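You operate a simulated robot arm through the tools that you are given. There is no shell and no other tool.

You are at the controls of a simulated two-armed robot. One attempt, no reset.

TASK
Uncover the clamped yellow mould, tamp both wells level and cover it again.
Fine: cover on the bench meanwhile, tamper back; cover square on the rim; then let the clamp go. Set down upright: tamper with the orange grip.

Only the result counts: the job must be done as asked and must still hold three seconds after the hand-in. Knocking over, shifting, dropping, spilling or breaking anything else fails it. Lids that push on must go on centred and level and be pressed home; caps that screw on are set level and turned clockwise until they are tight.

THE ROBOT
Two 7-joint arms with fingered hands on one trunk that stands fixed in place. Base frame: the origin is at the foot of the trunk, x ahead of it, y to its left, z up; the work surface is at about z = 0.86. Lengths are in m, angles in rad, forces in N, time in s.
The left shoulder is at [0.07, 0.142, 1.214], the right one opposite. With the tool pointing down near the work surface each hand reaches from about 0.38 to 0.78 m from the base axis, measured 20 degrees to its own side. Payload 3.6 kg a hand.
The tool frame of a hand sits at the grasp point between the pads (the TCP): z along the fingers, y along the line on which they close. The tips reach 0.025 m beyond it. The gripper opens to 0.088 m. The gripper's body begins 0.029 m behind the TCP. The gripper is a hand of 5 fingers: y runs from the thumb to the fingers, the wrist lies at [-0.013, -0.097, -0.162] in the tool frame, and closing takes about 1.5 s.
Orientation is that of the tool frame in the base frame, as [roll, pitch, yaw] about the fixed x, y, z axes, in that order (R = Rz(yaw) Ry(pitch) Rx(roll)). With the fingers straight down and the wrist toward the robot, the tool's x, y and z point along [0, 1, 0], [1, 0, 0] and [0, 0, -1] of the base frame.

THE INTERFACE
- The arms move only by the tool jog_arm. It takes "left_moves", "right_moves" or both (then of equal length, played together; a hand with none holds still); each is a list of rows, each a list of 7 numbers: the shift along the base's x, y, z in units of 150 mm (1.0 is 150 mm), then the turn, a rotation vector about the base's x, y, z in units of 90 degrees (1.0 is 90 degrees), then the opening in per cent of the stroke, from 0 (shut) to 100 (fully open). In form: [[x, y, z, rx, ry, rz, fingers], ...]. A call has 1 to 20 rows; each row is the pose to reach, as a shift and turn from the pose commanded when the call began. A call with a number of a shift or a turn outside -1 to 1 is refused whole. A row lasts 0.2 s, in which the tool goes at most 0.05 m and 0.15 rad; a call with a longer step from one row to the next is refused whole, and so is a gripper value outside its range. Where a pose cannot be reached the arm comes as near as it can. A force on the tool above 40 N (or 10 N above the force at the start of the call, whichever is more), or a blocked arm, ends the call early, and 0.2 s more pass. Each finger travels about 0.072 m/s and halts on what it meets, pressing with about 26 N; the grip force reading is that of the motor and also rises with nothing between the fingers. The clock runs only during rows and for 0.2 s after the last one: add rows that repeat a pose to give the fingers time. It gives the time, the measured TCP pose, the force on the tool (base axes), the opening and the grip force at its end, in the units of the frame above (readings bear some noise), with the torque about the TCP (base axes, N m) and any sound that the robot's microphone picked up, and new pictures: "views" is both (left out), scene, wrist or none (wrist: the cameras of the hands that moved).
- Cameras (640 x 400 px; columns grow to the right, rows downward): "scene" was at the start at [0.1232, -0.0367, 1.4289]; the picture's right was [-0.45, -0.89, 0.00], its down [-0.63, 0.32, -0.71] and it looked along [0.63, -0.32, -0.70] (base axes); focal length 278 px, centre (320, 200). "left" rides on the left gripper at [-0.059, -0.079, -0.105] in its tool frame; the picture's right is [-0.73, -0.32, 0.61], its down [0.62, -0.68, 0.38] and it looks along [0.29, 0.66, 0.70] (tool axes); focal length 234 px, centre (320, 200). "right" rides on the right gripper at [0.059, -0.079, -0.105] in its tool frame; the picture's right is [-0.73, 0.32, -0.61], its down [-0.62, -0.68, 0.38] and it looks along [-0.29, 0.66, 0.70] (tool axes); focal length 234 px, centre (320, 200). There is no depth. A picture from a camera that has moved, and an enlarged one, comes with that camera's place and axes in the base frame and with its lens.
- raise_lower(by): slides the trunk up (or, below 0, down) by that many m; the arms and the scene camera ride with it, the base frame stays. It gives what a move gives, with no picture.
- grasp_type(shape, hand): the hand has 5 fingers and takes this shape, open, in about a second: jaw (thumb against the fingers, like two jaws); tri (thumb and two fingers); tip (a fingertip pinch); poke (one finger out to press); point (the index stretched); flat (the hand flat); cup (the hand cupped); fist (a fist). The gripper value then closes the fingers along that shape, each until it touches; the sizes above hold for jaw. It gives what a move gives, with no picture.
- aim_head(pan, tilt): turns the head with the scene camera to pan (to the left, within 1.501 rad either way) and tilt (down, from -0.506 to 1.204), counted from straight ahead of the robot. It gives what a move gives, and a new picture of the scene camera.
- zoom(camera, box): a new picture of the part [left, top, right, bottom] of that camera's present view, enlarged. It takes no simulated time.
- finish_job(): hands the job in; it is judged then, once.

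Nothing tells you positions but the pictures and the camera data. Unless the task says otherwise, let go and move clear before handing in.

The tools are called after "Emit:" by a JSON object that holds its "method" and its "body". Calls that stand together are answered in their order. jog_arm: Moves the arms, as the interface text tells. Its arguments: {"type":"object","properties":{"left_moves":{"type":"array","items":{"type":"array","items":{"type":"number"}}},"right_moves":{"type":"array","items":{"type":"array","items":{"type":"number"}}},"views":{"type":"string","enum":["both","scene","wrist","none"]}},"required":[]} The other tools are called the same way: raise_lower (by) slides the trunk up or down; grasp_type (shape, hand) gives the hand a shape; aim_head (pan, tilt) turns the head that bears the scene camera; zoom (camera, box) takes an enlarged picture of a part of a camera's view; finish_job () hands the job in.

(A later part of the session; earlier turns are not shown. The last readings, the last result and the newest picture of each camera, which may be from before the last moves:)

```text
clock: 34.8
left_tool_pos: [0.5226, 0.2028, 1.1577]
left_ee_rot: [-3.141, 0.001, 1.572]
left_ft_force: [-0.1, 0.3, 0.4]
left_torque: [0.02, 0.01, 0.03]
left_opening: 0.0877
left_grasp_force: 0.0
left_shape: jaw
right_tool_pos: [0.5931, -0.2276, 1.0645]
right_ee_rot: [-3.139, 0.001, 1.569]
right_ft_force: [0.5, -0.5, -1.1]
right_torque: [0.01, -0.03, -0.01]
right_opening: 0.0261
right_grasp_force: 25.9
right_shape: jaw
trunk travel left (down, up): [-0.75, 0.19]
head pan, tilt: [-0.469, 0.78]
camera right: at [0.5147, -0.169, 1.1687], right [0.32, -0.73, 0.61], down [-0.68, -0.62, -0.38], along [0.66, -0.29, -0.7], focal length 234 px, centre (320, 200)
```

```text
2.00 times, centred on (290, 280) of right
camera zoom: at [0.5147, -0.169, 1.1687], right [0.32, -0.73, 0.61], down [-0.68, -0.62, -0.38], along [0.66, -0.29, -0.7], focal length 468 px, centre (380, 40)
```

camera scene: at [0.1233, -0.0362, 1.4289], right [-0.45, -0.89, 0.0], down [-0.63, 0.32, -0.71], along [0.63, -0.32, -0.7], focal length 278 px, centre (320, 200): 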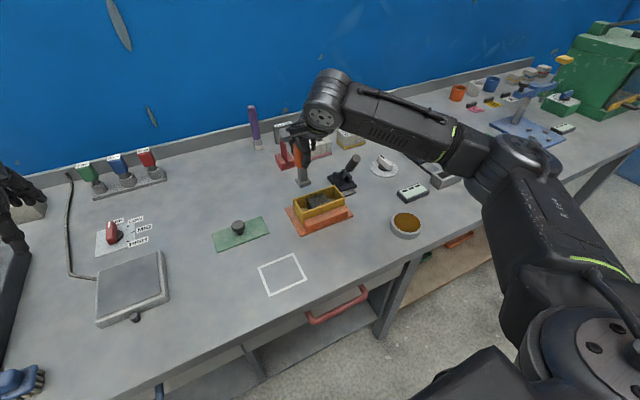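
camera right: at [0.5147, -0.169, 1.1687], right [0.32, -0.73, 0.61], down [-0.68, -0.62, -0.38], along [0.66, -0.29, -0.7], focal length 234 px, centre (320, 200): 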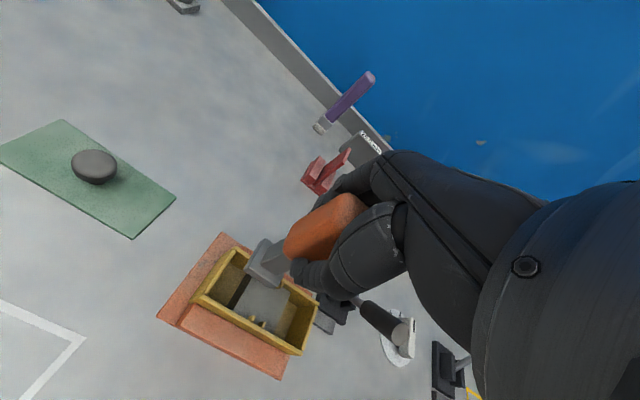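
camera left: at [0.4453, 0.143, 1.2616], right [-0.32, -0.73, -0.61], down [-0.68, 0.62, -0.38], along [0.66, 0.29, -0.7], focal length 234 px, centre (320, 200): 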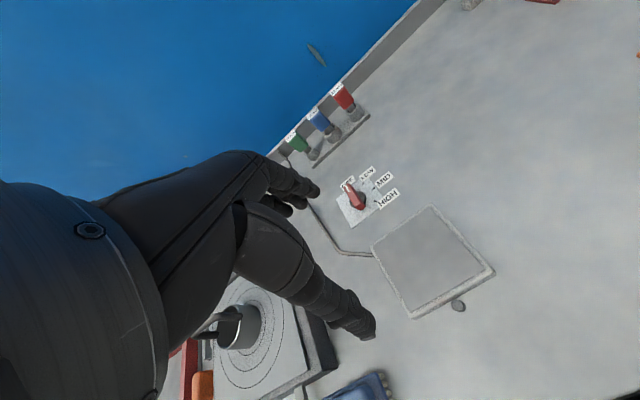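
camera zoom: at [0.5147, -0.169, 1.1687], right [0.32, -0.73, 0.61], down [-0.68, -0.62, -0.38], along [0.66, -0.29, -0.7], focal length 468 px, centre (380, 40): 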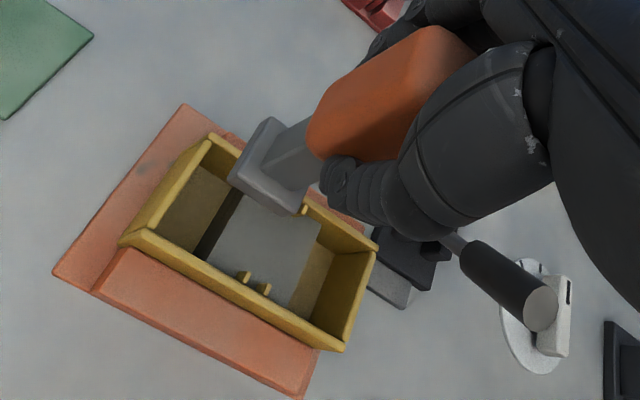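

The left well floor hasn't moved from z≈0.878, but the middle block's top looks lighter than before. I'll move the hand aside and look at the mould without shadow.

Emit:
{"method": "jog_arm", "body": {"right_moves": [[-0.1, 0.2, 0.1, 0, 0, 0, 0], [-0.2, 0.4, 0.2, 0, 0, 0, 0], [-0.3, 0.6, 0.25, 0, 0, 0, 0], [-0.4, 0.8, 0.25, 0, 0, 0, 0], [-0.5, 1, 0.25, 0, 0, 0, 0], [-0.5, 1, 0.25, 0, 0, 0, 0]], "views": "both"}}

Emit:
{"method": "zoom", "body": {"camera": "scene", "box": [288, 180, 348, 220]}}

Emit:
{"method": "zoom", "body": {"camera": "scene", "box": [304, 190, 334, 212]}}

```text
clock: 36.2
left_tool_pos: [0.5221, 0.2028, 1.1583]
left_ee_rot: [3.14, -0.001, 1.571]
left_ft_force: [-0.2, -0.3, -0.5]
left_torque: [0.01, 0.0, 0.0]
left_opening: 0.0875
left_grasp_force: 0.0
left_shape: jaw
right_tool_pos: [0.5176, -0.0788, 1.1012]
right_ee_rot: [3.141, -0.003, 1.571]
right_ft_force: [-0.2, 0.0, -1.9]
right_torque: [0.0, 0.01, 0.0]
right_opening: 0.0258
right_grasp_force: 26.0
right_shape: jaw
trunk travel left (down, up): [-0.75, 0.19]
head pan, tilt: [-0.469, 0.78]
camera scene: at [0.1238, -0.0375, 1.4288], right [-0.45, -0.89, 0.0], down [-0.63, 0.32, -0.71], along [0.63, -0.32, -0.7], focal length 278 px, centre (320, 200)
camera right: at [0.4391, -0.0195, 1.2056], right [0.32, -0.73, 0.61], down [-0.68, -0.62, -0.38], along [0.66, -0.29, -0.7], focal length 234 px, centre (320, 200)
```

scene: 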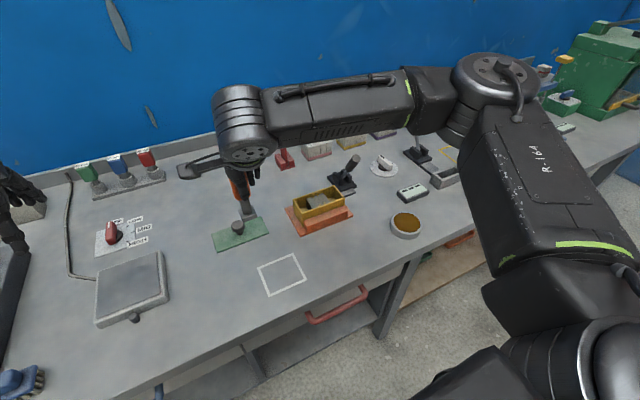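
right: 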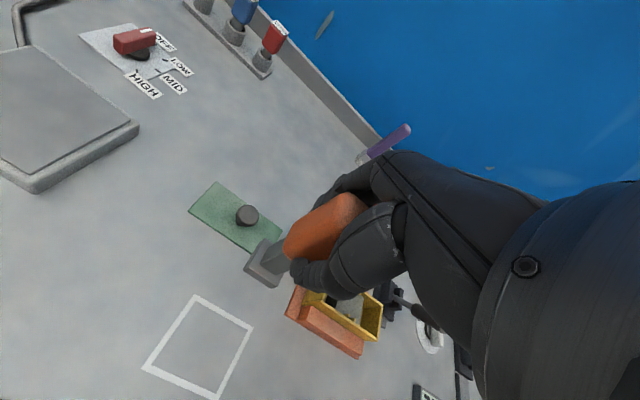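

```text
10.00 times, centred on (318, 200) of scene
camera zoom: at [0.1238, -0.0375, 1.4288], right [-0.45, -0.89, 0.0], down [-0.63, 0.32, -0.71], along [0.63, -0.32, -0.7], focal length 2775 px, centre (340, 200)
```

zoom: 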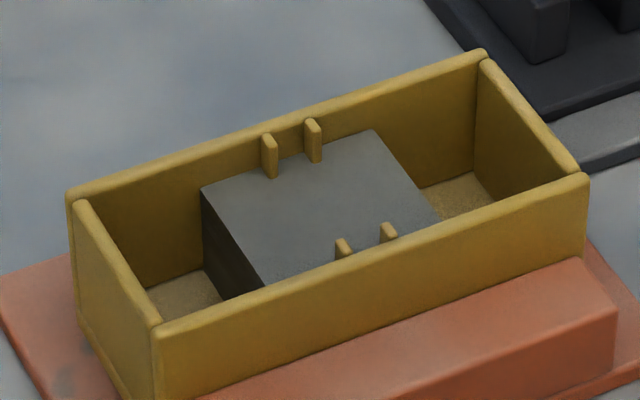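

```text
16.00 times, centred on (319, 201) of scene
camera zoom: at [0.1238, -0.0375, 1.4288], right [-0.45, -0.89, 0.0], down [-0.63, 0.32, -0.71], along [0.63, -0.32, -0.7], focal length 4440 px, centre (336, 184)
```

zoom: 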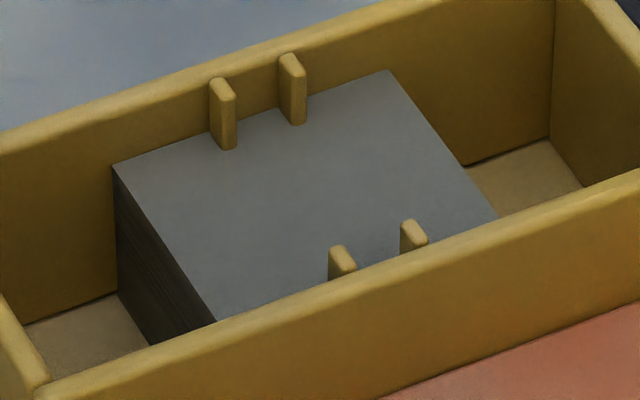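

The block is grey metal and only looked dark because of the arm's shadow. The beige floors are still level at z≈0.878. I'll look closely at the right well for comparison before tamping it.

Emit:
{"method": "zoom", "body": {"camera": "scene", "box": [322, 190, 340, 202]}}

Emit:
{"method": "zoom", "body": {"camera": "scene", "box": [300, 202, 314, 211]}}

Emit:
{"method": "zoom", "body": {"camera": "scene", "box": [225, 170, 275, 230]}}

```text
16.00 times, centred on (331, 196) of scene
camera zoom: at [0.1238, -0.0375, 1.4288], right [-0.45, -0.89, 0.0], down [-0.63, 0.32, -0.71], along [0.63, -0.32, -0.7], focal length 4440 px, centre (144, 264)
```

zoom: 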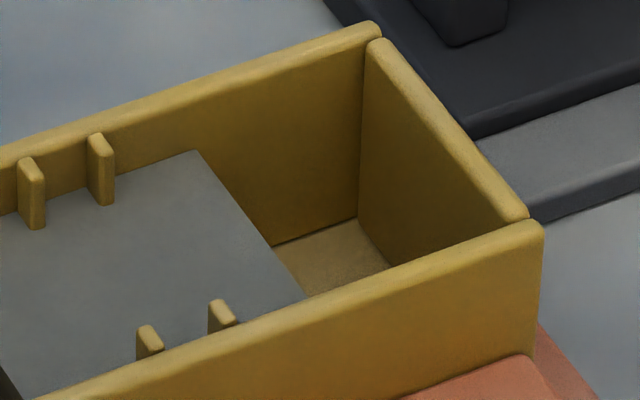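

```text
16.00 times, centred on (307, 206) of scene
camera zoom: at [0.1238, -0.0375, 1.4288], right [-0.45, -0.89, 0.0], down [-0.63, 0.32, -0.71], along [0.63, -0.32, -0.7], focal length 4440 px, centre (528, 96)
```

zoom: 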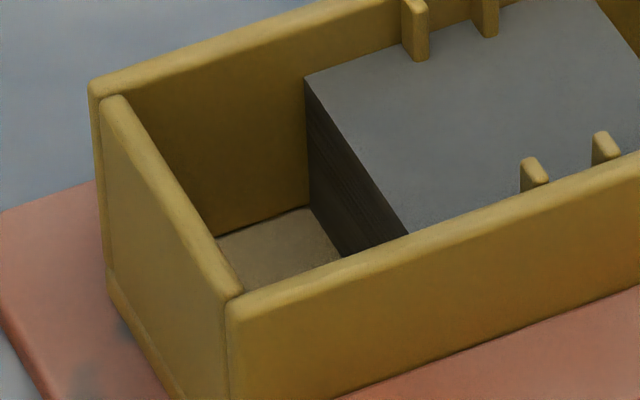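

```text
6.67 times, centred on (250, 200) of scene
camera zoom: at [0.1238, -0.0375, 1.4288], right [-0.45, -0.89, 0.0], down [-0.63, 0.32, -0.71], along [0.63, -0.32, -0.7], focal length 1850 px, centre (787, 200)
```

zoom: 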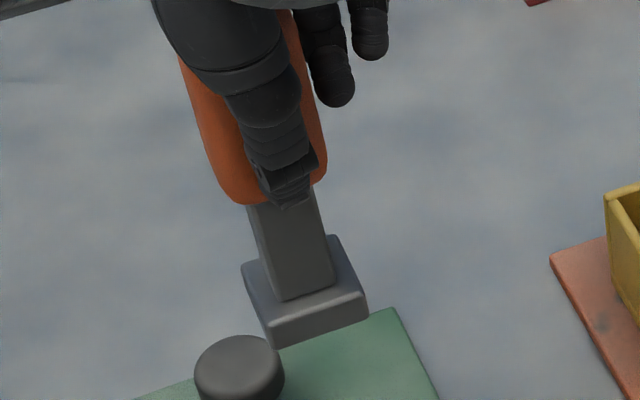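

Both well floors sit level at about 0.878. I'll take the tamper over the right well, centred at y≈-0.312, and press there to compare.

Emit:
{"method": "jog_arm", "body": {"right_moves": [[0.1, -0.2, 0, 0, 0, 0, 0], [0.2, -0.45, 0, 0, 0, 0, 0], [0.3, -0.7, 0, 0, 0, 0, 0], [0.4, -0.95, 0, 0, 0, 0, 0], [0.4, -1, 0, 0, 0, 0, 0]], "views": "none"}}

Emit:
{"method": "jog_arm", "body": {"right_moves": [[0.05, -0.2, 0, 0, 0, 0, 0], [0.09, -0.4, -0.05, 0, 0, 0, 0], [0.09, -0.555, -0.2, 0, 0, 0, 0], [0.09, -0.555, -0.4, 0, 0, 0, 0], [0.09, -0.555, -0.58, 0, 0, 0, 0], [0.09, -0.555, -0.58, 0, 0, 0, 0]], "views": "both"}}

Emit:
{"method": "zoom", "body": {"camera": "scene", "box": [298, 170, 358, 210]}}

Emit:
{"method": "zoom", "body": {"camera": "right", "box": [180, 180, 400, 380]}}

```text
clock: 37.4
left_tool_pos: [0.523, 0.2039, 1.1587]
left_ee_rot: [3.141, -0.001, 1.571]
left_ft_force: [-0.1, -0.2, 0.8]
left_torque: [0.0, -0.03, 0.0]
left_opening: 0.088
left_grasp_force: 0.0
left_shape: jaw
right_tool_pos: [0.5781, -0.2283, 1.1024]
right_ee_rot: [-3.141, 0.0, 1.573]
right_ft_force: [0.2, -0.5, -1.7]
right_torque: [0.01, 0.02, -0.03]
right_opening: 0.026
right_grasp_force: 25.7
right_shape: jaw
trunk travel left (down, up): [-0.75, 0.19]
head pan, tilt: [-0.469, 0.78]
```

```text
clock: 38.8
left_tool_pos: [0.523, 0.2022, 1.1574]
left_ee_rot: [3.141, 0.001, 1.571]
left_ft_force: [1.2, 0.2, -0.5]
left_torque: [-0.03, 0.02, 0.0]
left_opening: 0.0874
left_grasp_force: 0.1
left_shape: jaw
right_tool_pos: [0.5914, -0.3114, 1.0144]
right_ee_rot: [-3.141, 0.001, 1.571]
right_ft_force: [0.4, -0.9, -2.1]
right_torque: [0.07, 0.0, -0.03]
right_opening: 0.0262
right_grasp_force: 25.9
right_shape: jaw
trunk travel left (down, up): [-0.75, 0.19]
head pan, tilt: [-0.469, 0.78]
camera scene: at [0.1235, -0.0368, 1.4289], right [-0.45, -0.89, 0.0], down [-0.63, 0.32, -0.71], along [0.63, -0.32, -0.7], focal length 278 px, centre (320, 200)
camera right: at [0.5125, -0.252, 1.1192], right [0.32, -0.73, 0.61], down [-0.68, -0.62, -0.38], along [0.66, -0.29, -0.7], focal length 234 px, centre (320, 200)
```

scene: 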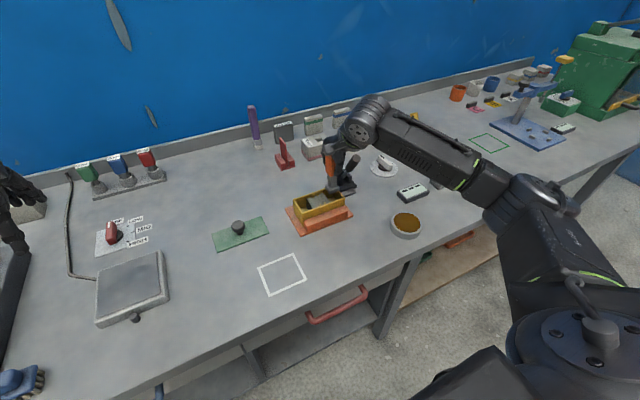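
right: 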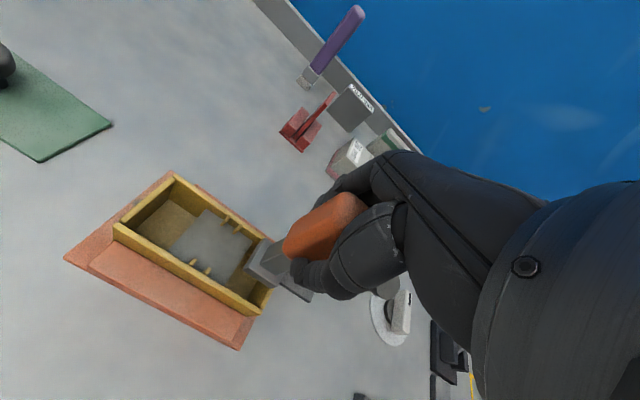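

```text
10.00 times, centred on (328, 190) of scene
camera zoom: at [0.1235, -0.0368, 1.4289], right [-0.45, -0.89, 0.0], down [-0.63, 0.32, -0.71], along [0.63, -0.32, -0.7], focal length 2775 px, centre (240, 300)
```

zoom: 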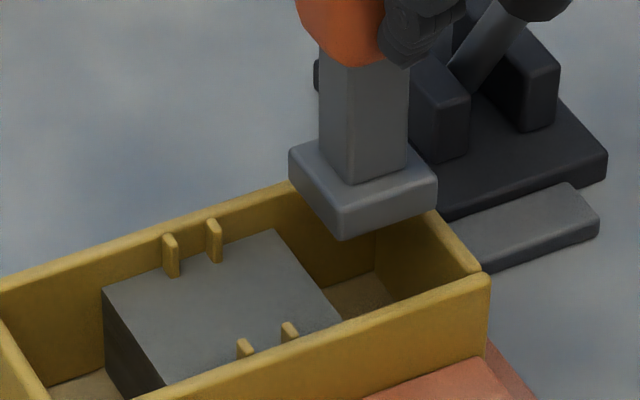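

```text
2.00 times, centred on (290, 280) of right
camera zoom: at [0.5125, -0.252, 1.1192], right [0.32, -0.73, 0.61], down [-0.68, -0.62, -0.38], along [0.66, -0.29, -0.7], focal length 468 px, centre (380, 40)
```

zoom: 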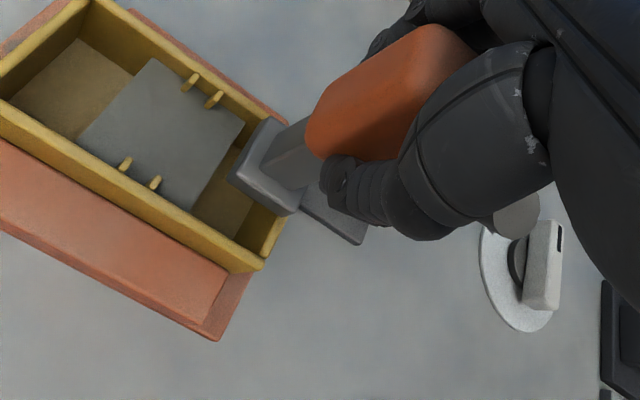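

The foot is about 1 mm left of the right well's centre. I'll nudge it right and lower to just above the fill.

Emit:
{"method": "jog_arm", "body": {"right_moves": [[0, -0.008, 0, 0, 0, 0, 0], [0, -0.008, -0.07, 0, 0, 0, 0], [0, -0.008, -0.15, 0, 0, 0, 0], [0, -0.008, -0.22, 0, 0, 0, 0], [0, -0.008, -0.29, 0, 0, 0, 0], [0, -0.008, -0.33, 0, 0, 0, 0]], "views": "wrist"}}

Emit:
{"method": "zoom", "body": {"camera": "scene", "box": [298, 170, 358, 210]}}

```text
clock: 40.2
left_tool_pos: [0.5228, 0.203, 1.158]
left_ee_rot: [-3.141, -0.001, 1.571]
left_ft_force: [-0.4, -0.2, 0.5]
left_torque: [0.02, -0.03, 0.0]
left_opening: 0.0877
left_grasp_force: 0.2
left_shape: jaw
right_tool_pos: [0.5923, -0.3115, 0.9649]
right_ee_rot: [-3.142, -0.001, 1.572]
right_ft_force: [-0.2, 0.1, -2.6]
right_torque: [0.0, 0.02, 0.0]
right_opening: 0.0259
right_grasp_force: 25.8
right_shape: jaw
trunk travel left (down, up): [-0.75, 0.19]
head pan, tilt: [-0.469, 0.78]
camera right: at [0.5128, -0.2535, 1.0692], right [0.32, -0.73, 0.61], down [-0.68, -0.62, -0.38], along [0.66, -0.29, -0.7], focal length 234 px, centre (320, 200)
```

right: 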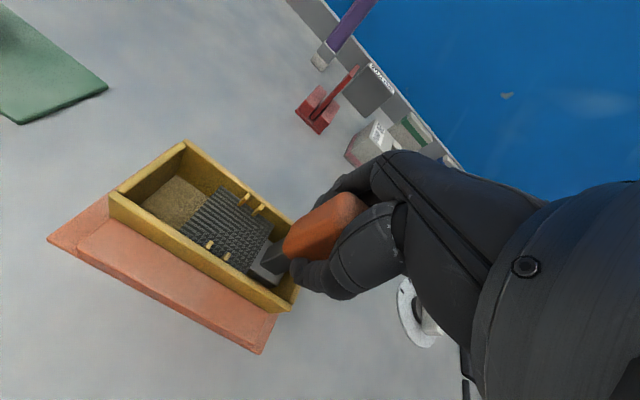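

```text
10.00 times, centred on (328, 190) of scene
camera zoom: at [0.1238, -0.0369, 1.4289], right [-0.45, -0.89, 0.0], down [-0.63, 0.32, -0.71], along [0.63, -0.32, -0.7], focal length 2775 px, centre (240, 300)
```

zoom: 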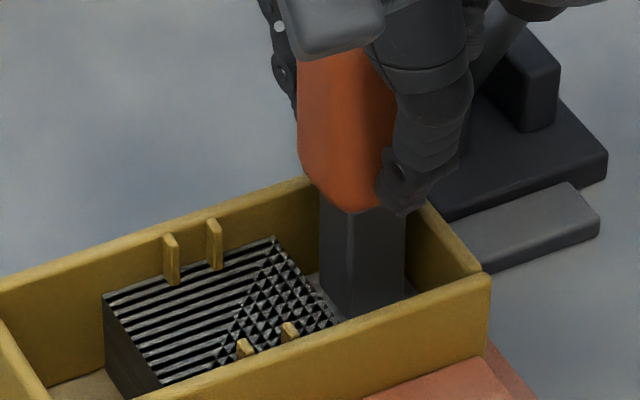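

The foot is inside the right well without touching the sides, and the stripes on the block are just shadow artefacts. I'll press down in small steps.

Emit:
{"method": "jog_arm", "body": {"right_moves": [[0, 0, -0.02, 0, 0, 0, 0], [0, 0, -0.035, 0, 0, 0, 0]], "views": "none"}}

Emit:
{"method": "jog_arm", "body": {"right_moves": [[0, 0, -0.01, 0, 0, 0, 0], [0, 0, -0.02, 0, 0, 0, 0]], "views": "none"}}

Emit:
{"method": "jog_arm", "body": {"right_moves": [[0, 0, -0.01, 0, 0, 0, 0], [0, 0, -0.02, 0, 0, 0, 0]], "views": "none"}}

Emit:
{"method": "jog_arm", "body": {"right_moves": [[0, 0, -0.01, 0, 0, 0, 0], [0, 0, -0.02, 0, 0, 0, 0]], "views": "none"}}

```text
clock: 40.8
left_tool_pos: [0.5225, 0.2031, 1.1579]
left_ee_rot: [3.141, -0.001, 1.571]
left_ft_force: [1.0, -0.3, 0.1]
left_torque: [0.02, 0.01, -0.01]
left_opening: 0.0878
left_grasp_force: 0.0
left_shape: jaw
right_tool_pos: [0.5916, -0.3125, 0.9591]
right_ee_rot: [3.141, 0.0, 1.572]
right_ft_force: [1.0, -0.2, -2.7]
right_torque: [-0.02, -0.02, -0.02]
right_opening: 0.0259
right_grasp_force: 26.6
right_shape: jaw
trunk travel left (down, up): [-0.75, 0.19]
head pan, tilt: [-0.469, 0.78]
```

```text
clock: 41.4
left_tool_pos: [0.5215, 0.2046, 1.1578]
left_ee_rot: [-3.141, 0.002, 1.571]
left_ft_force: [0.1, 0.0, 0.5]
left_torque: [0.02, -0.01, -0.01]
left_opening: 0.0878
left_grasp_force: 0.0
left_shape: jaw
right_tool_pos: [0.5914, -0.3119, 0.9574]
right_ee_rot: [3.14, 0.0, 1.571]
right_ft_force: [-1.2, 0.2, 5.4]
right_torque: [0.01, -0.06, -0.01]
right_opening: 0.0259
right_grasp_force: 26.3
right_shape: jaw
trunk travel left (down, up): [-0.75, 0.19]
head pan, tilt: [-0.469, 0.78]
```

```text
clock: 42.0
left_tool_pos: [0.5203, 0.2035, 1.1589]
left_ee_rot: [3.141, 0.0, 1.571]
left_ft_force: [-0.6, 0.1, -0.3]
left_torque: [0.01, 0.0, 0.02]
left_opening: 0.0876
left_grasp_force: 0.0
left_shape: jaw
right_tool_pos: [0.5897, -0.3119, 0.9577]
right_ee_rot: [3.139, 0.001, 1.57]
right_ft_force: [-1.9, -2.0, 14.8]
right_torque: [-0.04, -0.11, -0.02]
right_opening: 0.0266
right_grasp_force: 25.6
right_shape: jaw
trunk travel left (down, up): [-0.75, 0.19]
head pan, tilt: [-0.469, 0.78]
```

```text
clock: 42.6
left_tool_pos: [0.5192, 0.2046, 1.16]
left_ee_rot: [3.138, 0.002, 1.572]
left_ft_force: [1.2, -0.1, -0.3]
left_torque: [0.02, 0.02, -0.02]
left_opening: 0.0878
left_grasp_force: 0.1
left_shape: jaw
right_tool_pos: [0.5884, -0.3116, 0.9562]
right_ee_rot: [3.133, 0.002, 1.572]
right_ft_force: [-0.2, -4.2, 30.0]
right_torque: [-0.08, -0.21, -0.01]
right_opening: 0.0271
right_grasp_force: 25.6
right_shape: jaw
trunk travel left (down, up): [-0.75, 0.19]
head pan, tilt: [-0.469, 0.78]
```

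Contact is at the same level as in the left well, and the fill feels firm at 30 N. I'll hold the press for a moment to see whether it settles.

Emit:
{"method": "jog_arm", "body": {"right_moves": [[0, 0, -0.008, 0, 0, 0, 0], [0, 0, -0.008, 0, 0, 0, 0], [0, 0, -0.008, 0, 0, 0, 0], [0, 0, -0.008, 0, 0, 0, 0], [0, 0, -0.008, 0, 0, 0, 0], [0, 0, -0.008, 0, 0, 0, 0]], "views": "wrist"}}

Emit:
{"method": "zoom", "body": {"camera": "scene", "box": [298, 170, 358, 210]}}

```text
clock: 44.0
left_tool_pos: [0.5177, 0.205, 1.1606]
left_ee_rot: [3.136, 0.002, 1.572]
left_ft_force: [-0.1, 0.3, -0.4]
left_torque: [-0.03, -0.01, -0.01]
left_opening: 0.0875
left_grasp_force: 0.0
left_shape: jaw
right_tool_pos: [0.5871, -0.31, 0.9548]
right_ee_rot: [3.134, 0.002, 1.572]
right_ft_force: [3.4, -5.5, 38.3]
right_torque: [-0.17, -0.28, -0.11]
right_opening: 0.0287
right_grasp_force: 26.2
right_shape: jaw
trunk travel left (down, up): [-0.75, 0.19]
head pan, tilt: [-0.469, 0.78]
camera right: at [0.5083, -0.2511, 1.058], right [0.32, -0.73, 0.61], down [-0.68, -0.62, -0.39], along [0.66, -0.29, -0.69], focal length 234 px, centre (320, 200)
```

right: 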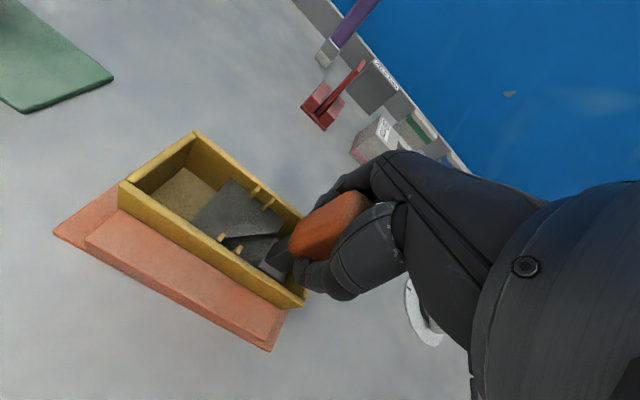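

```text
10.00 times, centred on (328, 190) of scene
camera zoom: at [0.1171, -0.0343, 1.4296], right [-0.45, -0.89, 0.0], down [-0.62, 0.32, -0.71], along [0.64, -0.32, -0.7], focal length 2775 px, centre (240, 300)
```

zoom: 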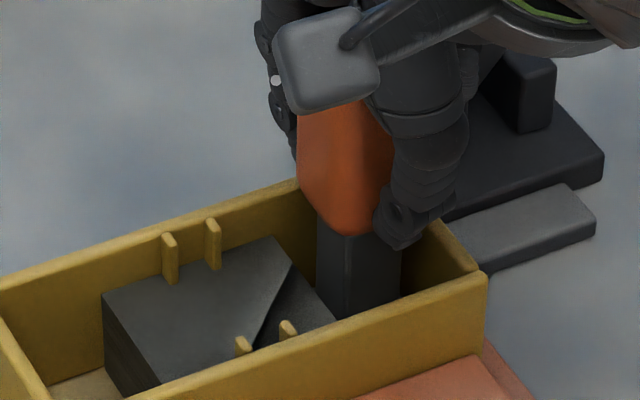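

At 38 N nothing is giving way in the right well. There's a diagonal dark edge on the block that I need to identify, so I'll zoom in on it.

Emit:
{"method": "zoom", "body": {"camera": "right", "box": [150, 150, 330, 310]}}

Emit:
{"method": "zoom", "body": {"camera": "scene", "box": [306, 190, 336, 210]}}

```text
2.50 times, centred on (240, 230) of right
camera zoom: at [0.5083, -0.2511, 1.058], right [0.32, -0.73, 0.61], down [-0.68, -0.62, -0.39], along [0.66, -0.29, -0.69], focal length 585 px, centre (520, 125)
```

zoom: 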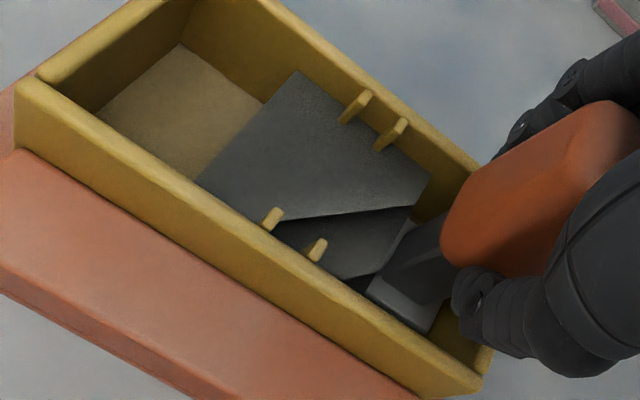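

```text
16.00 times, centred on (321, 200) of scene
camera zoom: at [0.1171, -0.0343, 1.4296], right [-0.45, -0.89, 0.0], down [-0.62, 0.32, -0.71], along [0.64, -0.32, -0.7], focal length 4440 px, centre (304, 200)
```

zoom: 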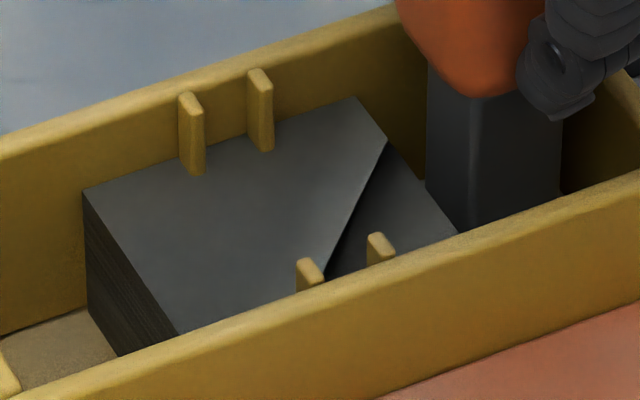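

There is a sharp diagonal step on the block top that wasn't there before. I'll lift the tamper out and move aside to see whether it's a shadow or a real change.

Emit:
{"method": "jog_arm", "body": {"right_moves": [[0, 0, 0.03, 0, 0, 0, 0], [0, 0, 0.08, 0, 0, 0, 0], [0, 0, 0.15, 0, 0, 0, 0], [0, 0, 0.25, 0, 0, 0, 0], [0, 0, 0.4, 0, 0, 0, 0], [0, 0, 0.6, 0, 0, 0, 0], [0, 0, 0.8, 0, 0, 0, 0], [-0.05, 0.2, 0.9, 0, 0, 0, 0], [-0.1, 0.4, 1, 0, 0, 0, 0], [-0.2, 0.65, 1, 0, 0, 0, 0], [-0.3, 0.9, 1, 0, 0, 0, 0], [-0.3, 1, 1, 0, 0, 0, 0]], "views": "both"}}

Emit:
{"method": "zoom", "body": {"camera": "scene", "box": [288, 180, 348, 220]}}

Emit:
{"method": "zoom", "body": {"camera": "scene", "box": [306, 190, 336, 210]}}

```text
clock: 46.6
left_tool_pos: [0.5236, 0.2039, 1.1564]
left_ee_rot: [3.141, 0.0, 1.57]
left_ft_force: [0.7, 0.4, 0.0]
left_torque: [0.02, -0.03, 0.01]
left_opening: 0.0875
left_grasp_force: 0.1
left_shape: jaw
right_tool_pos: [0.5453, -0.1631, 1.0985]
right_ee_rot: [-3.14, 0.001, 1.571]
right_ft_force: [0.8, 0.2, -3.4]
right_torque: [0.03, 0.0, 0.02]
right_opening: 0.0266
right_grasp_force: 26.1
right_shape: jaw
trunk travel left (down, up): [-0.75, 0.19]
head pan, tilt: [-0.469, 0.78]
camera scene: at [0.1241, -0.0364, 1.4288], right [-0.45, -0.89, 0.0], down [-0.63, 0.32, -0.71], along [0.63, -0.32, -0.7], focal length 278 px, centre (320, 200)
camera right: at [0.4672, -0.103, 1.2033], right [0.32, -0.73, 0.61], down [-0.68, -0.62, -0.38], along [0.66, -0.29, -0.7], focal length 234 px, centre (320, 200)
```

scene: 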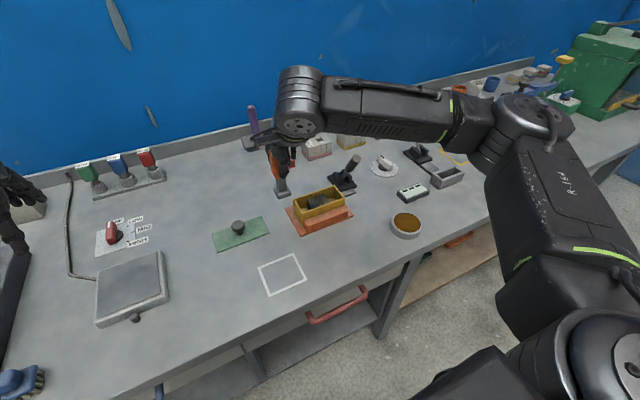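
right: 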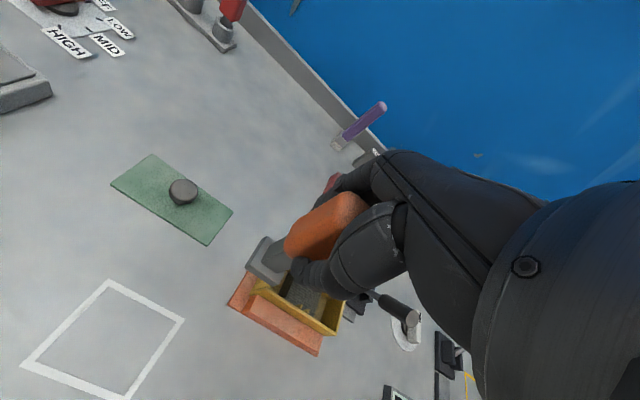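

```text
10.00 times, centred on (318, 200) of scene
camera zoom: at [0.1241, -0.0364, 1.4288], right [-0.45, -0.89, 0.0], down [-0.63, 0.32, -0.71], along [0.63, -0.32, -0.7], focal length 2775 px, centre (340, 200)
```

zoom: 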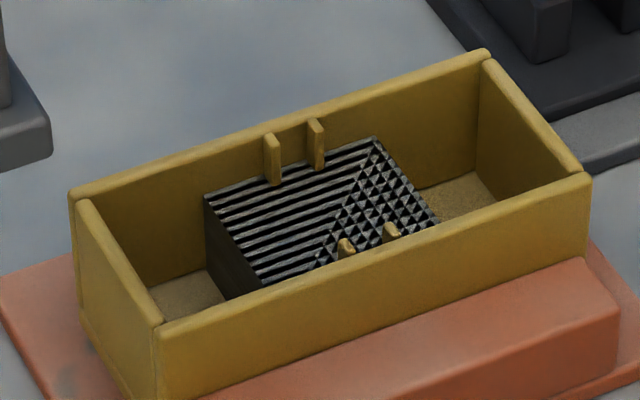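

```text
16.00 times, centred on (321, 200) of scene
camera zoom: at [0.1241, -0.0364, 1.4288], right [-0.45, -0.89, 0.0], down [-0.63, 0.32, -0.71], along [0.63, -0.32, -0.7], focal length 4440 px, centre (304, 200)
```

zoom: 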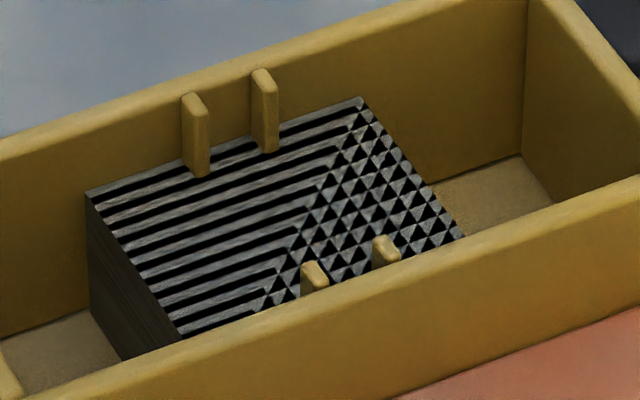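

The stripes are just rendering flicker between two coincident faces, so nothing broke. I'll compare both well floors precisely at high zoom with the earlier views.

Emit:
{"method": "zoom", "body": {"camera": "scene", "box": [320, 185, 346, 205]}}

Emit:
{"method": "zoom", "body": {"camera": "scene", "box": [304, 190, 334, 212]}}

Emit:
{"method": "zoom", "body": {"camera": "scene", "box": [298, 200, 314, 212]}}

```text
16.00 times, centred on (333, 195) of scene
camera zoom: at [0.1241, -0.0364, 1.4288], right [-0.45, -0.89, 0.0], down [-0.63, 0.32, -0.71], along [0.63, -0.32, -0.7], focal length 4440 px, centre (112, 280)
```

zoom: 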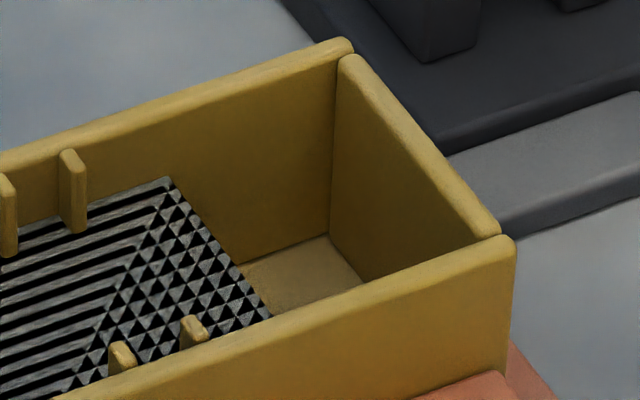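

```text
16.00 times, centred on (319, 201) of scene
camera zoom: at [0.1241, -0.0364, 1.4288], right [-0.45, -0.89, 0.0], down [-0.63, 0.32, -0.71], along [0.63, -0.32, -0.7], focal length 4440 px, centre (336, 184)
```

zoom: 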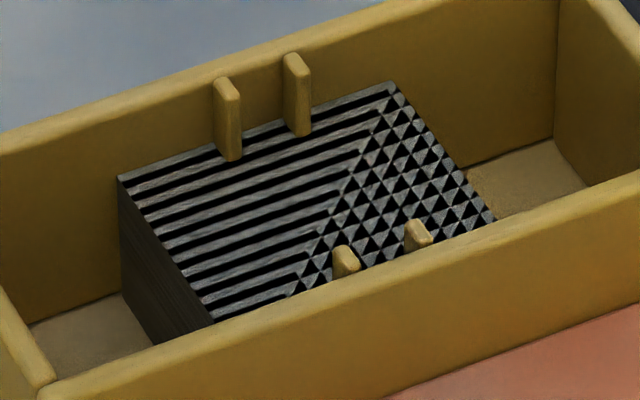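

```text
16.00 times, centred on (306, 206) of scene
camera zoom: at [0.1241, -0.0364, 1.4288], right [-0.45, -0.89, 0.0], down [-0.63, 0.32, -0.71], along [0.63, -0.32, -0.7], focal length 4440 px, centre (544, 104)
```

zoom: 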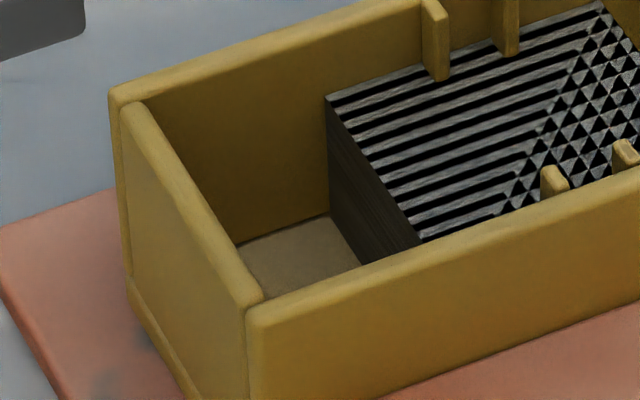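

The middle block's top has dropped about 2.5 mm, from 0.908 to 0.9055. It shows two fills drawn together, and each lowered when I tamped its well. I'll give the left well a second light stroke to see whether the level drops further or is at its stop.

Emit:
{"method": "jog_arm", "body": {"right_moves": [[0.1, -0.15, -0.05, 0, 0, 0, 0], [0.2, -0.3, -0.15, 0, 0, 0, 0], [0.305, -0.428, -0.3, 0, 0, 0, 0], [0.305, -0.428, -0.45, 0, 0, 0, 0], [0.305, -0.428, -0.55, 0, 0, 0, 0], [0.305, -0.428, -0.55, 0, 0, 0, 0]], "views": "wrist"}}

Emit:
{"method": "zoom", "body": {"camera": "scene", "box": [288, 175, 348, 215]}}

Emit:
{"method": "zoom", "body": {"camera": "right", "box": [180, 200, 340, 320]}}

```text
clock: 48.0
left_tool_pos: [0.5225, 0.203, 1.1588]
left_ee_rot: [3.141, -0.001, 1.569]
left_ft_force: [-1.1, 0.5, -0.6]
left_torque: [0.0, 0.01, -0.03]
left_opening: 0.0877
left_grasp_force: 0.0
left_shape: jaw
right_tool_pos: [0.5913, -0.227, 1.0184]
right_ee_rot: [3.14, 0.0, 1.57]
right_ft_force: [0.4, 0.2, -3.2]
right_torque: [-0.01, 0.01, -0.02]
right_opening: 0.0264
right_grasp_force: 25.9
right_shape: jaw
trunk travel left (down, up): [-0.75, 0.19]
head pan, tilt: [-0.469, 0.78]
camera right: at [0.5133, -0.1672, 1.1221], right [0.32, -0.73, 0.61], down [-0.68, -0.62, -0.38], along [0.66, -0.29, -0.7], focal length 234 px, centre (320, 200)
```

right: 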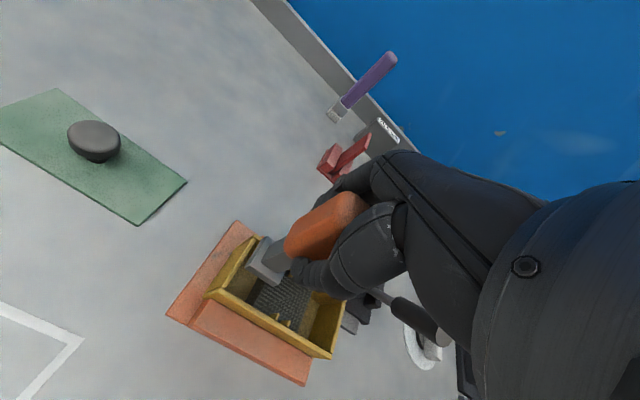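

```text
10.00 times, centred on (318, 195) of scene
camera zoom: at [0.1238, -0.0367, 1.4289], right [-0.45, -0.89, 0.0], down [-0.63, 0.32, -0.71], along [0.63, -0.32, -0.7], focal length 2775 px, centre (340, 250)
```

zoom: 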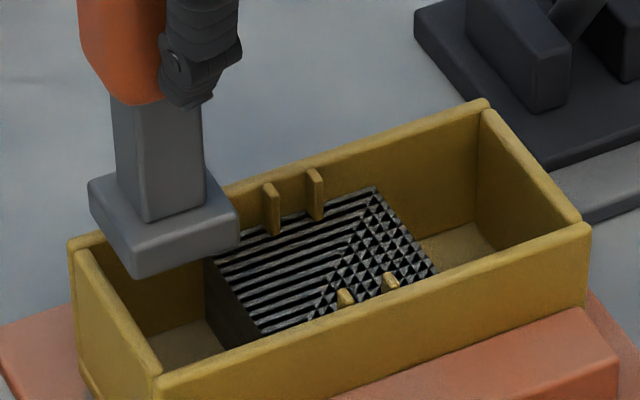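

```text
3.33 times, centred on (260, 260) of right
camera zoom: at [0.5133, -0.1672, 1.1221], right [0.32, -0.73, 0.61], down [-0.68, -0.62, -0.38], along [0.66, -0.29, -0.7], focal length 781 px, centre (520, 0)
```

zoom: 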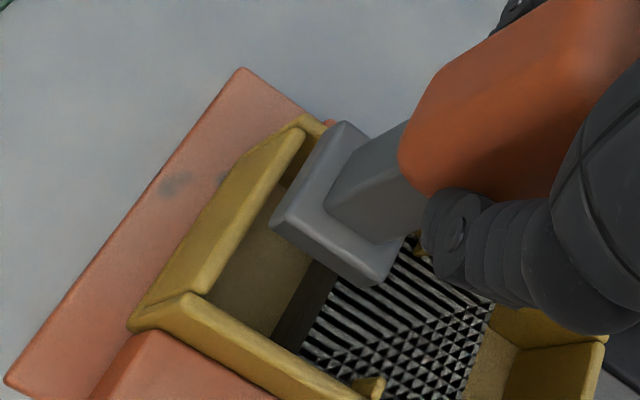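

The foot is again over the left well. I'll do the second stroke, going down without touching the floor first, and look at the fill.

Emit:
{"method": "jog_arm", "body": {"right_moves": [[0, 0, -0.07, 0, 0, 0, 0], [0, 0, -0.14, 0, 0, 0, 0], [0, 0, -0.21, 0, 0, 0, 0], [0, 0, -0.28, 0, 0, 0, 0], [0, 0, -0.35, 0, 0, 0, 0]], "views": "none"}}

Emit:
{"method": "zoom", "body": {"camera": "scene", "box": [304, 190, 334, 212]}}

Emit:
{"method": "zoom", "body": {"camera": "right", "box": [180, 200, 340, 340]}}

```text
clock: 49.0
left_tool_pos: [0.52, 0.2037, 1.1601]
left_ee_rot: [3.14, 0.0, 1.572]
left_ft_force: [1.1, -0.9, 0.0]
left_torque: [0.0, 0.0, -0.01]
left_opening: 0.0878
left_grasp_force: 0.0
left_shape: jaw
right_tool_pos: [0.5934, -0.2283, 0.9811]
right_ee_rot: [3.127, -0.001, 1.568]
right_ft_force: [-5.6, -6.2, 17.1]
right_torque: [-0.1, -0.01, -0.02]
right_opening: 0.0244
right_grasp_force: 25.3
right_shape: jaw
trunk travel left (down, up): [-0.75, 0.19]
head pan, tilt: [-0.469, 0.78]
stopped in row 5 (right hand): the force on the tool passed its limit at 48 N (the readings are from after the stop); the commanded pose is now the measured one
```

```text
16.00 times, centred on (319, 201) of scene
camera zoom: at [0.1199, -0.0368, 1.429], right [-0.45, -0.89, 0.0], down [-0.63, 0.32, -0.71], along [0.64, -0.32, -0.7], focal length 4440 px, centre (336, 184)
```

zoom: 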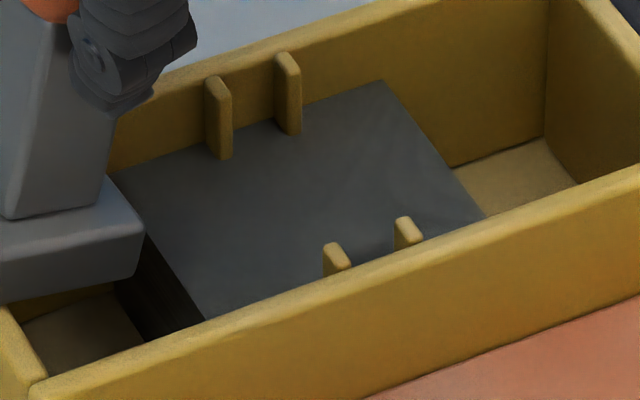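

```text
2.86 times, centred on (260, 270) of right
camera zoom: at [0.5118, -0.1685, 1.0848], right [0.31, -0.73, 0.61], down [-0.68, -0.62, -0.39], along [0.67, -0.29, -0.69], focal length 669 px, centre (491, 0)
```

zoom: 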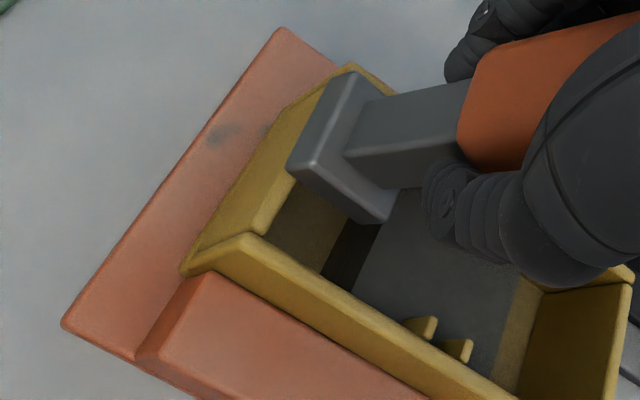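

The foot caught on the left wall's rim and the force peaked at 48 N. I'll back off upward right away and inspect the tamper and mould.

Emit:
{"method": "jog_arm", "body": {"right_moves": [[0, 0, 0.05, 0, 0, 0, 0], [0, 0, 0.12, 0, 0, 0, 0], [0, 0, 0.2, 0, 0, 0, 0], [0, 0, 0.28, 0, 0, 0, 0], [0, 0, 0.28, 0, 0, 0, 0]], "views": "both"}}

Emit:
{"method": "zoom", "body": {"camera": "scene", "box": [270, 140, 370, 240]}}

Emit:
{"method": "zoom", "body": {"camera": "right", "box": [180, 180, 400, 360]}}

Emit:
{"method": "zoom", "body": {"camera": "scene", "box": [288, 180, 348, 220]}}

```text
clock: 50.2
left_tool_pos: [0.5228, 0.2033, 1.1579]
left_ee_rot: [-3.141, -0.002, 1.571]
left_ft_force: [0.3, -0.5, 0.6]
left_torque: [-0.03, 0.0, 0.0]
left_opening: 0.0877
left_grasp_force: 0.1
left_shape: jaw
right_tool_pos: [0.5933, -0.2271, 1.0199]
right_ee_rot: [3.132, -0.001, 1.571]
right_ft_force: [0.4, 0.8, -2.3]
right_torque: [-0.01, 0.03, -0.03]
right_opening: 0.0241
right_grasp_force: 26.1
right_shape: jaw
trunk travel left (down, up): [-0.75, 0.19]
head pan, tilt: [-0.469, 0.78]
camera scene: at [0.1234, -0.0368, 1.4289], right [-0.45, -0.89, 0.0], down [-0.63, 0.32, -0.71], along [0.63, -0.32, -0.7], focal length 278 px, centre (320, 200)
camera right: at [0.5141, -0.168, 1.1243], right [0.32, -0.73, 0.61], down [-0.68, -0.62, -0.39], along [0.66, -0.29, -0.69], focal length 234 px, centre (320, 200)
```

scene: 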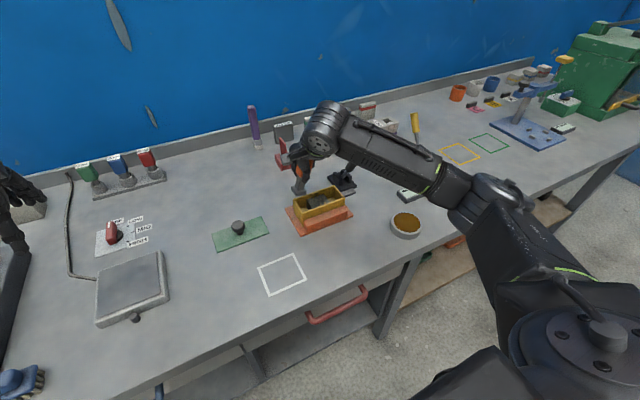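
right: 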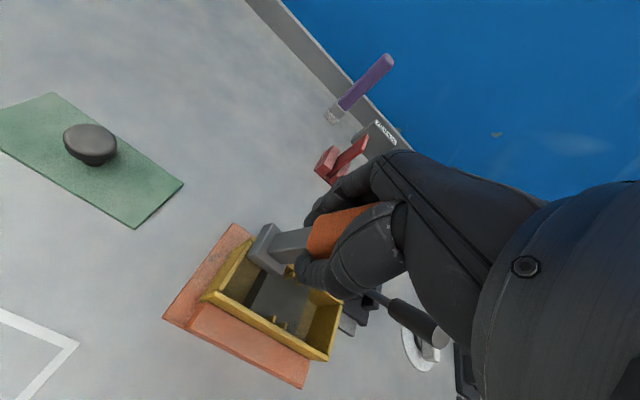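

```text
4.00 times, centred on (320, 190) of scene
camera zoom: at [0.1234, -0.0368, 1.4289], right [-0.45, -0.89, 0.0], down [-0.63, 0.32, -0.71], along [0.63, -0.32, -0.7], focal length 1110 px, centre (320, 240)
```

zoom: 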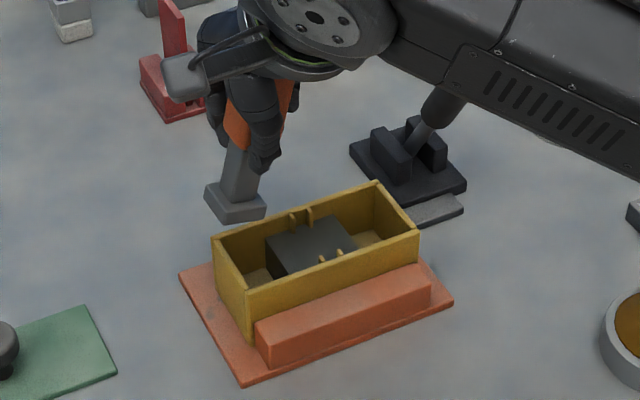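

```text
2.22 times, centred on (290, 270) of right
camera zoom: at [0.5141, -0.168, 1.1243], right [0.32, -0.73, 0.61], down [-0.68, -0.62, -0.39], along [0.66, -0.29, -0.69], focal length 520 px, centre (387, 44)
```

zoom: 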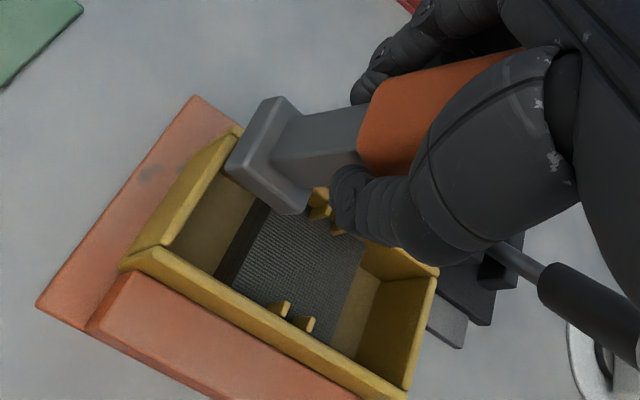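

```text
10.00 times, centred on (318, 200) of scene
camera zoom: at [0.1234, -0.0368, 1.4289], right [-0.45, -0.89, 0.0], down [-0.63, 0.32, -0.71], along [0.63, -0.32, -0.7], focal length 2775 px, centre (340, 200)
```

zoom: 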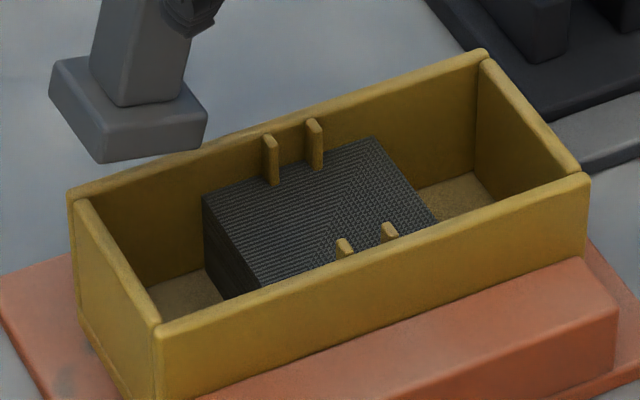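

The mould hasn't moved, but the tamper has tilted about 14° in my grip and slid up. I'll carry it to its white outline and turn the hand to stand it upright, so I can set it down and re-grip.

Emit:
{"method": "jog_arm", "body": {"right_moves": [[0, 0, 0.15, 0, 0, 0, 0], [0, 0, 0.35, -0.03, 0, 0, 0], [-0.15, 0.15, 0.4, -0.06, 0, 0, 0], [-0.33, 0.32, 0.4, -0.09, 0, 0, 0], [-0.52, 0.5, 0.4, -0.12, 0, 0, 0], [-0.7, 0.66, 0.4, -0.155, 0, 0, 0], [-0.867, 0.8, 0.4, -0.155, 0, 0, 0], [-0.867, 0.8, 0.4, -0.155, 0, 0, 0]], "views": "both"}}

Emit:
{"method": "zoom", "body": {"camera": "scene", "box": [210, 180, 310, 300]}}

Emit:
{"method": "zoom", "body": {"camera": "right", "box": [180, 180, 400, 380]}}

```text
clock: 52.0
left_tool_pos: [0.523, 0.2025, 1.1575]
left_ee_rot: [-3.139, -0.001, 1.57]
left_ft_force: [-0.7, 0.4, -0.2]
left_torque: [0.02, -0.01, 0.01]
left_opening: 0.0876
left_grasp_force: 0.0
left_shape: jaw
right_tool_pos: [0.4638, -0.1085, 1.081]
right_ee_rot: [3.133, 0.241, 1.57]
right_ft_force: [-0.8, -1.2, -2.9]
right_torque: [-0.01, 0.04, -0.02]
right_opening: 0.0236
right_grasp_force: 26.4
right_shape: jaw
trunk travel left (down, up): [-0.75, 0.19]
head pan, tilt: [-0.469, 0.78]
camera scene: at [0.1241, -0.0375, 1.4288], right [-0.45, -0.89, 0.0], down [-0.63, 0.32, -0.71], along [0.63, -0.32, -0.7], focal length 278 px, centre (320, 200)
camera right: at [0.3842, -0.0253, 1.1683], right [0.32, -0.56, 0.77], down [-0.68, -0.7, -0.23], along [0.66, -0.45, -0.6], focal length 234 px, centre (320, 200)
```

scene: 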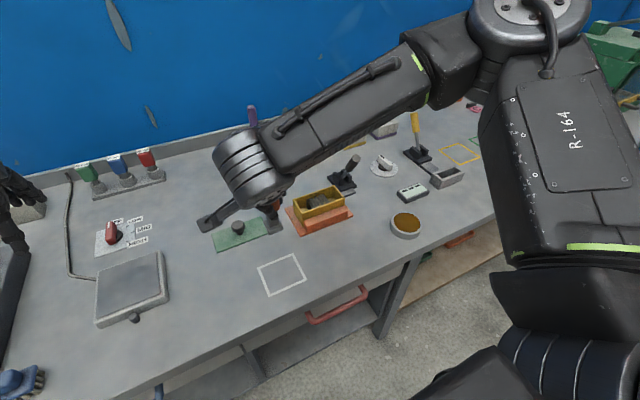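
right: 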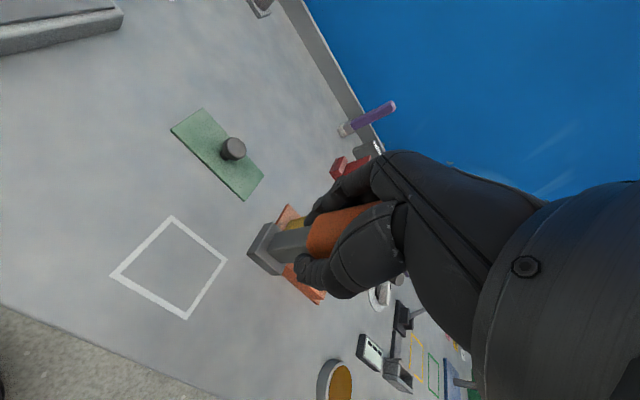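

```text
3.33 times, centred on (260, 240) of scene
camera zoom: at [0.1241, -0.0375, 1.4288], right [-0.45, -0.89, 0.0], down [-0.63, 0.32, -0.71], along [0.63, -0.32, -0.7], focal length 925 px, centre (520, 67)
```

zoom: 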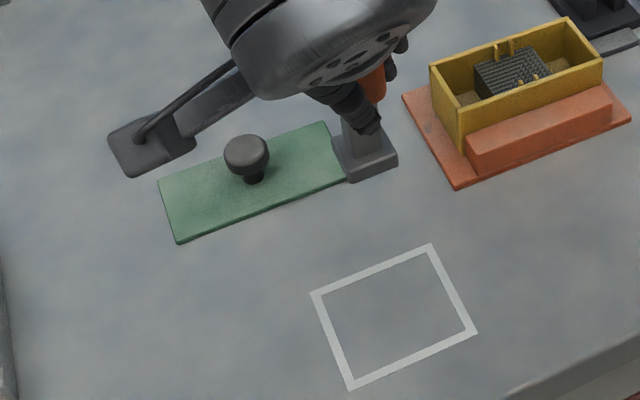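

```text
2.00 times, centred on (290, 280) of right
camera zoom: at [0.3842, -0.0253, 1.1683], right [0.32, -0.56, 0.77], down [-0.68, -0.7, -0.23], along [0.66, -0.45, -0.6], focal length 468 px, centre (380, 40)
```

zoom: 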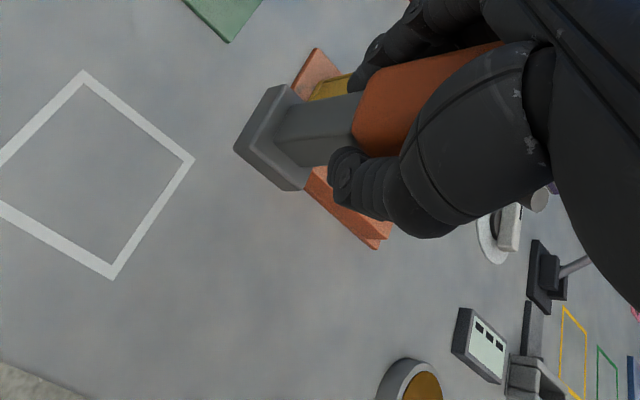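

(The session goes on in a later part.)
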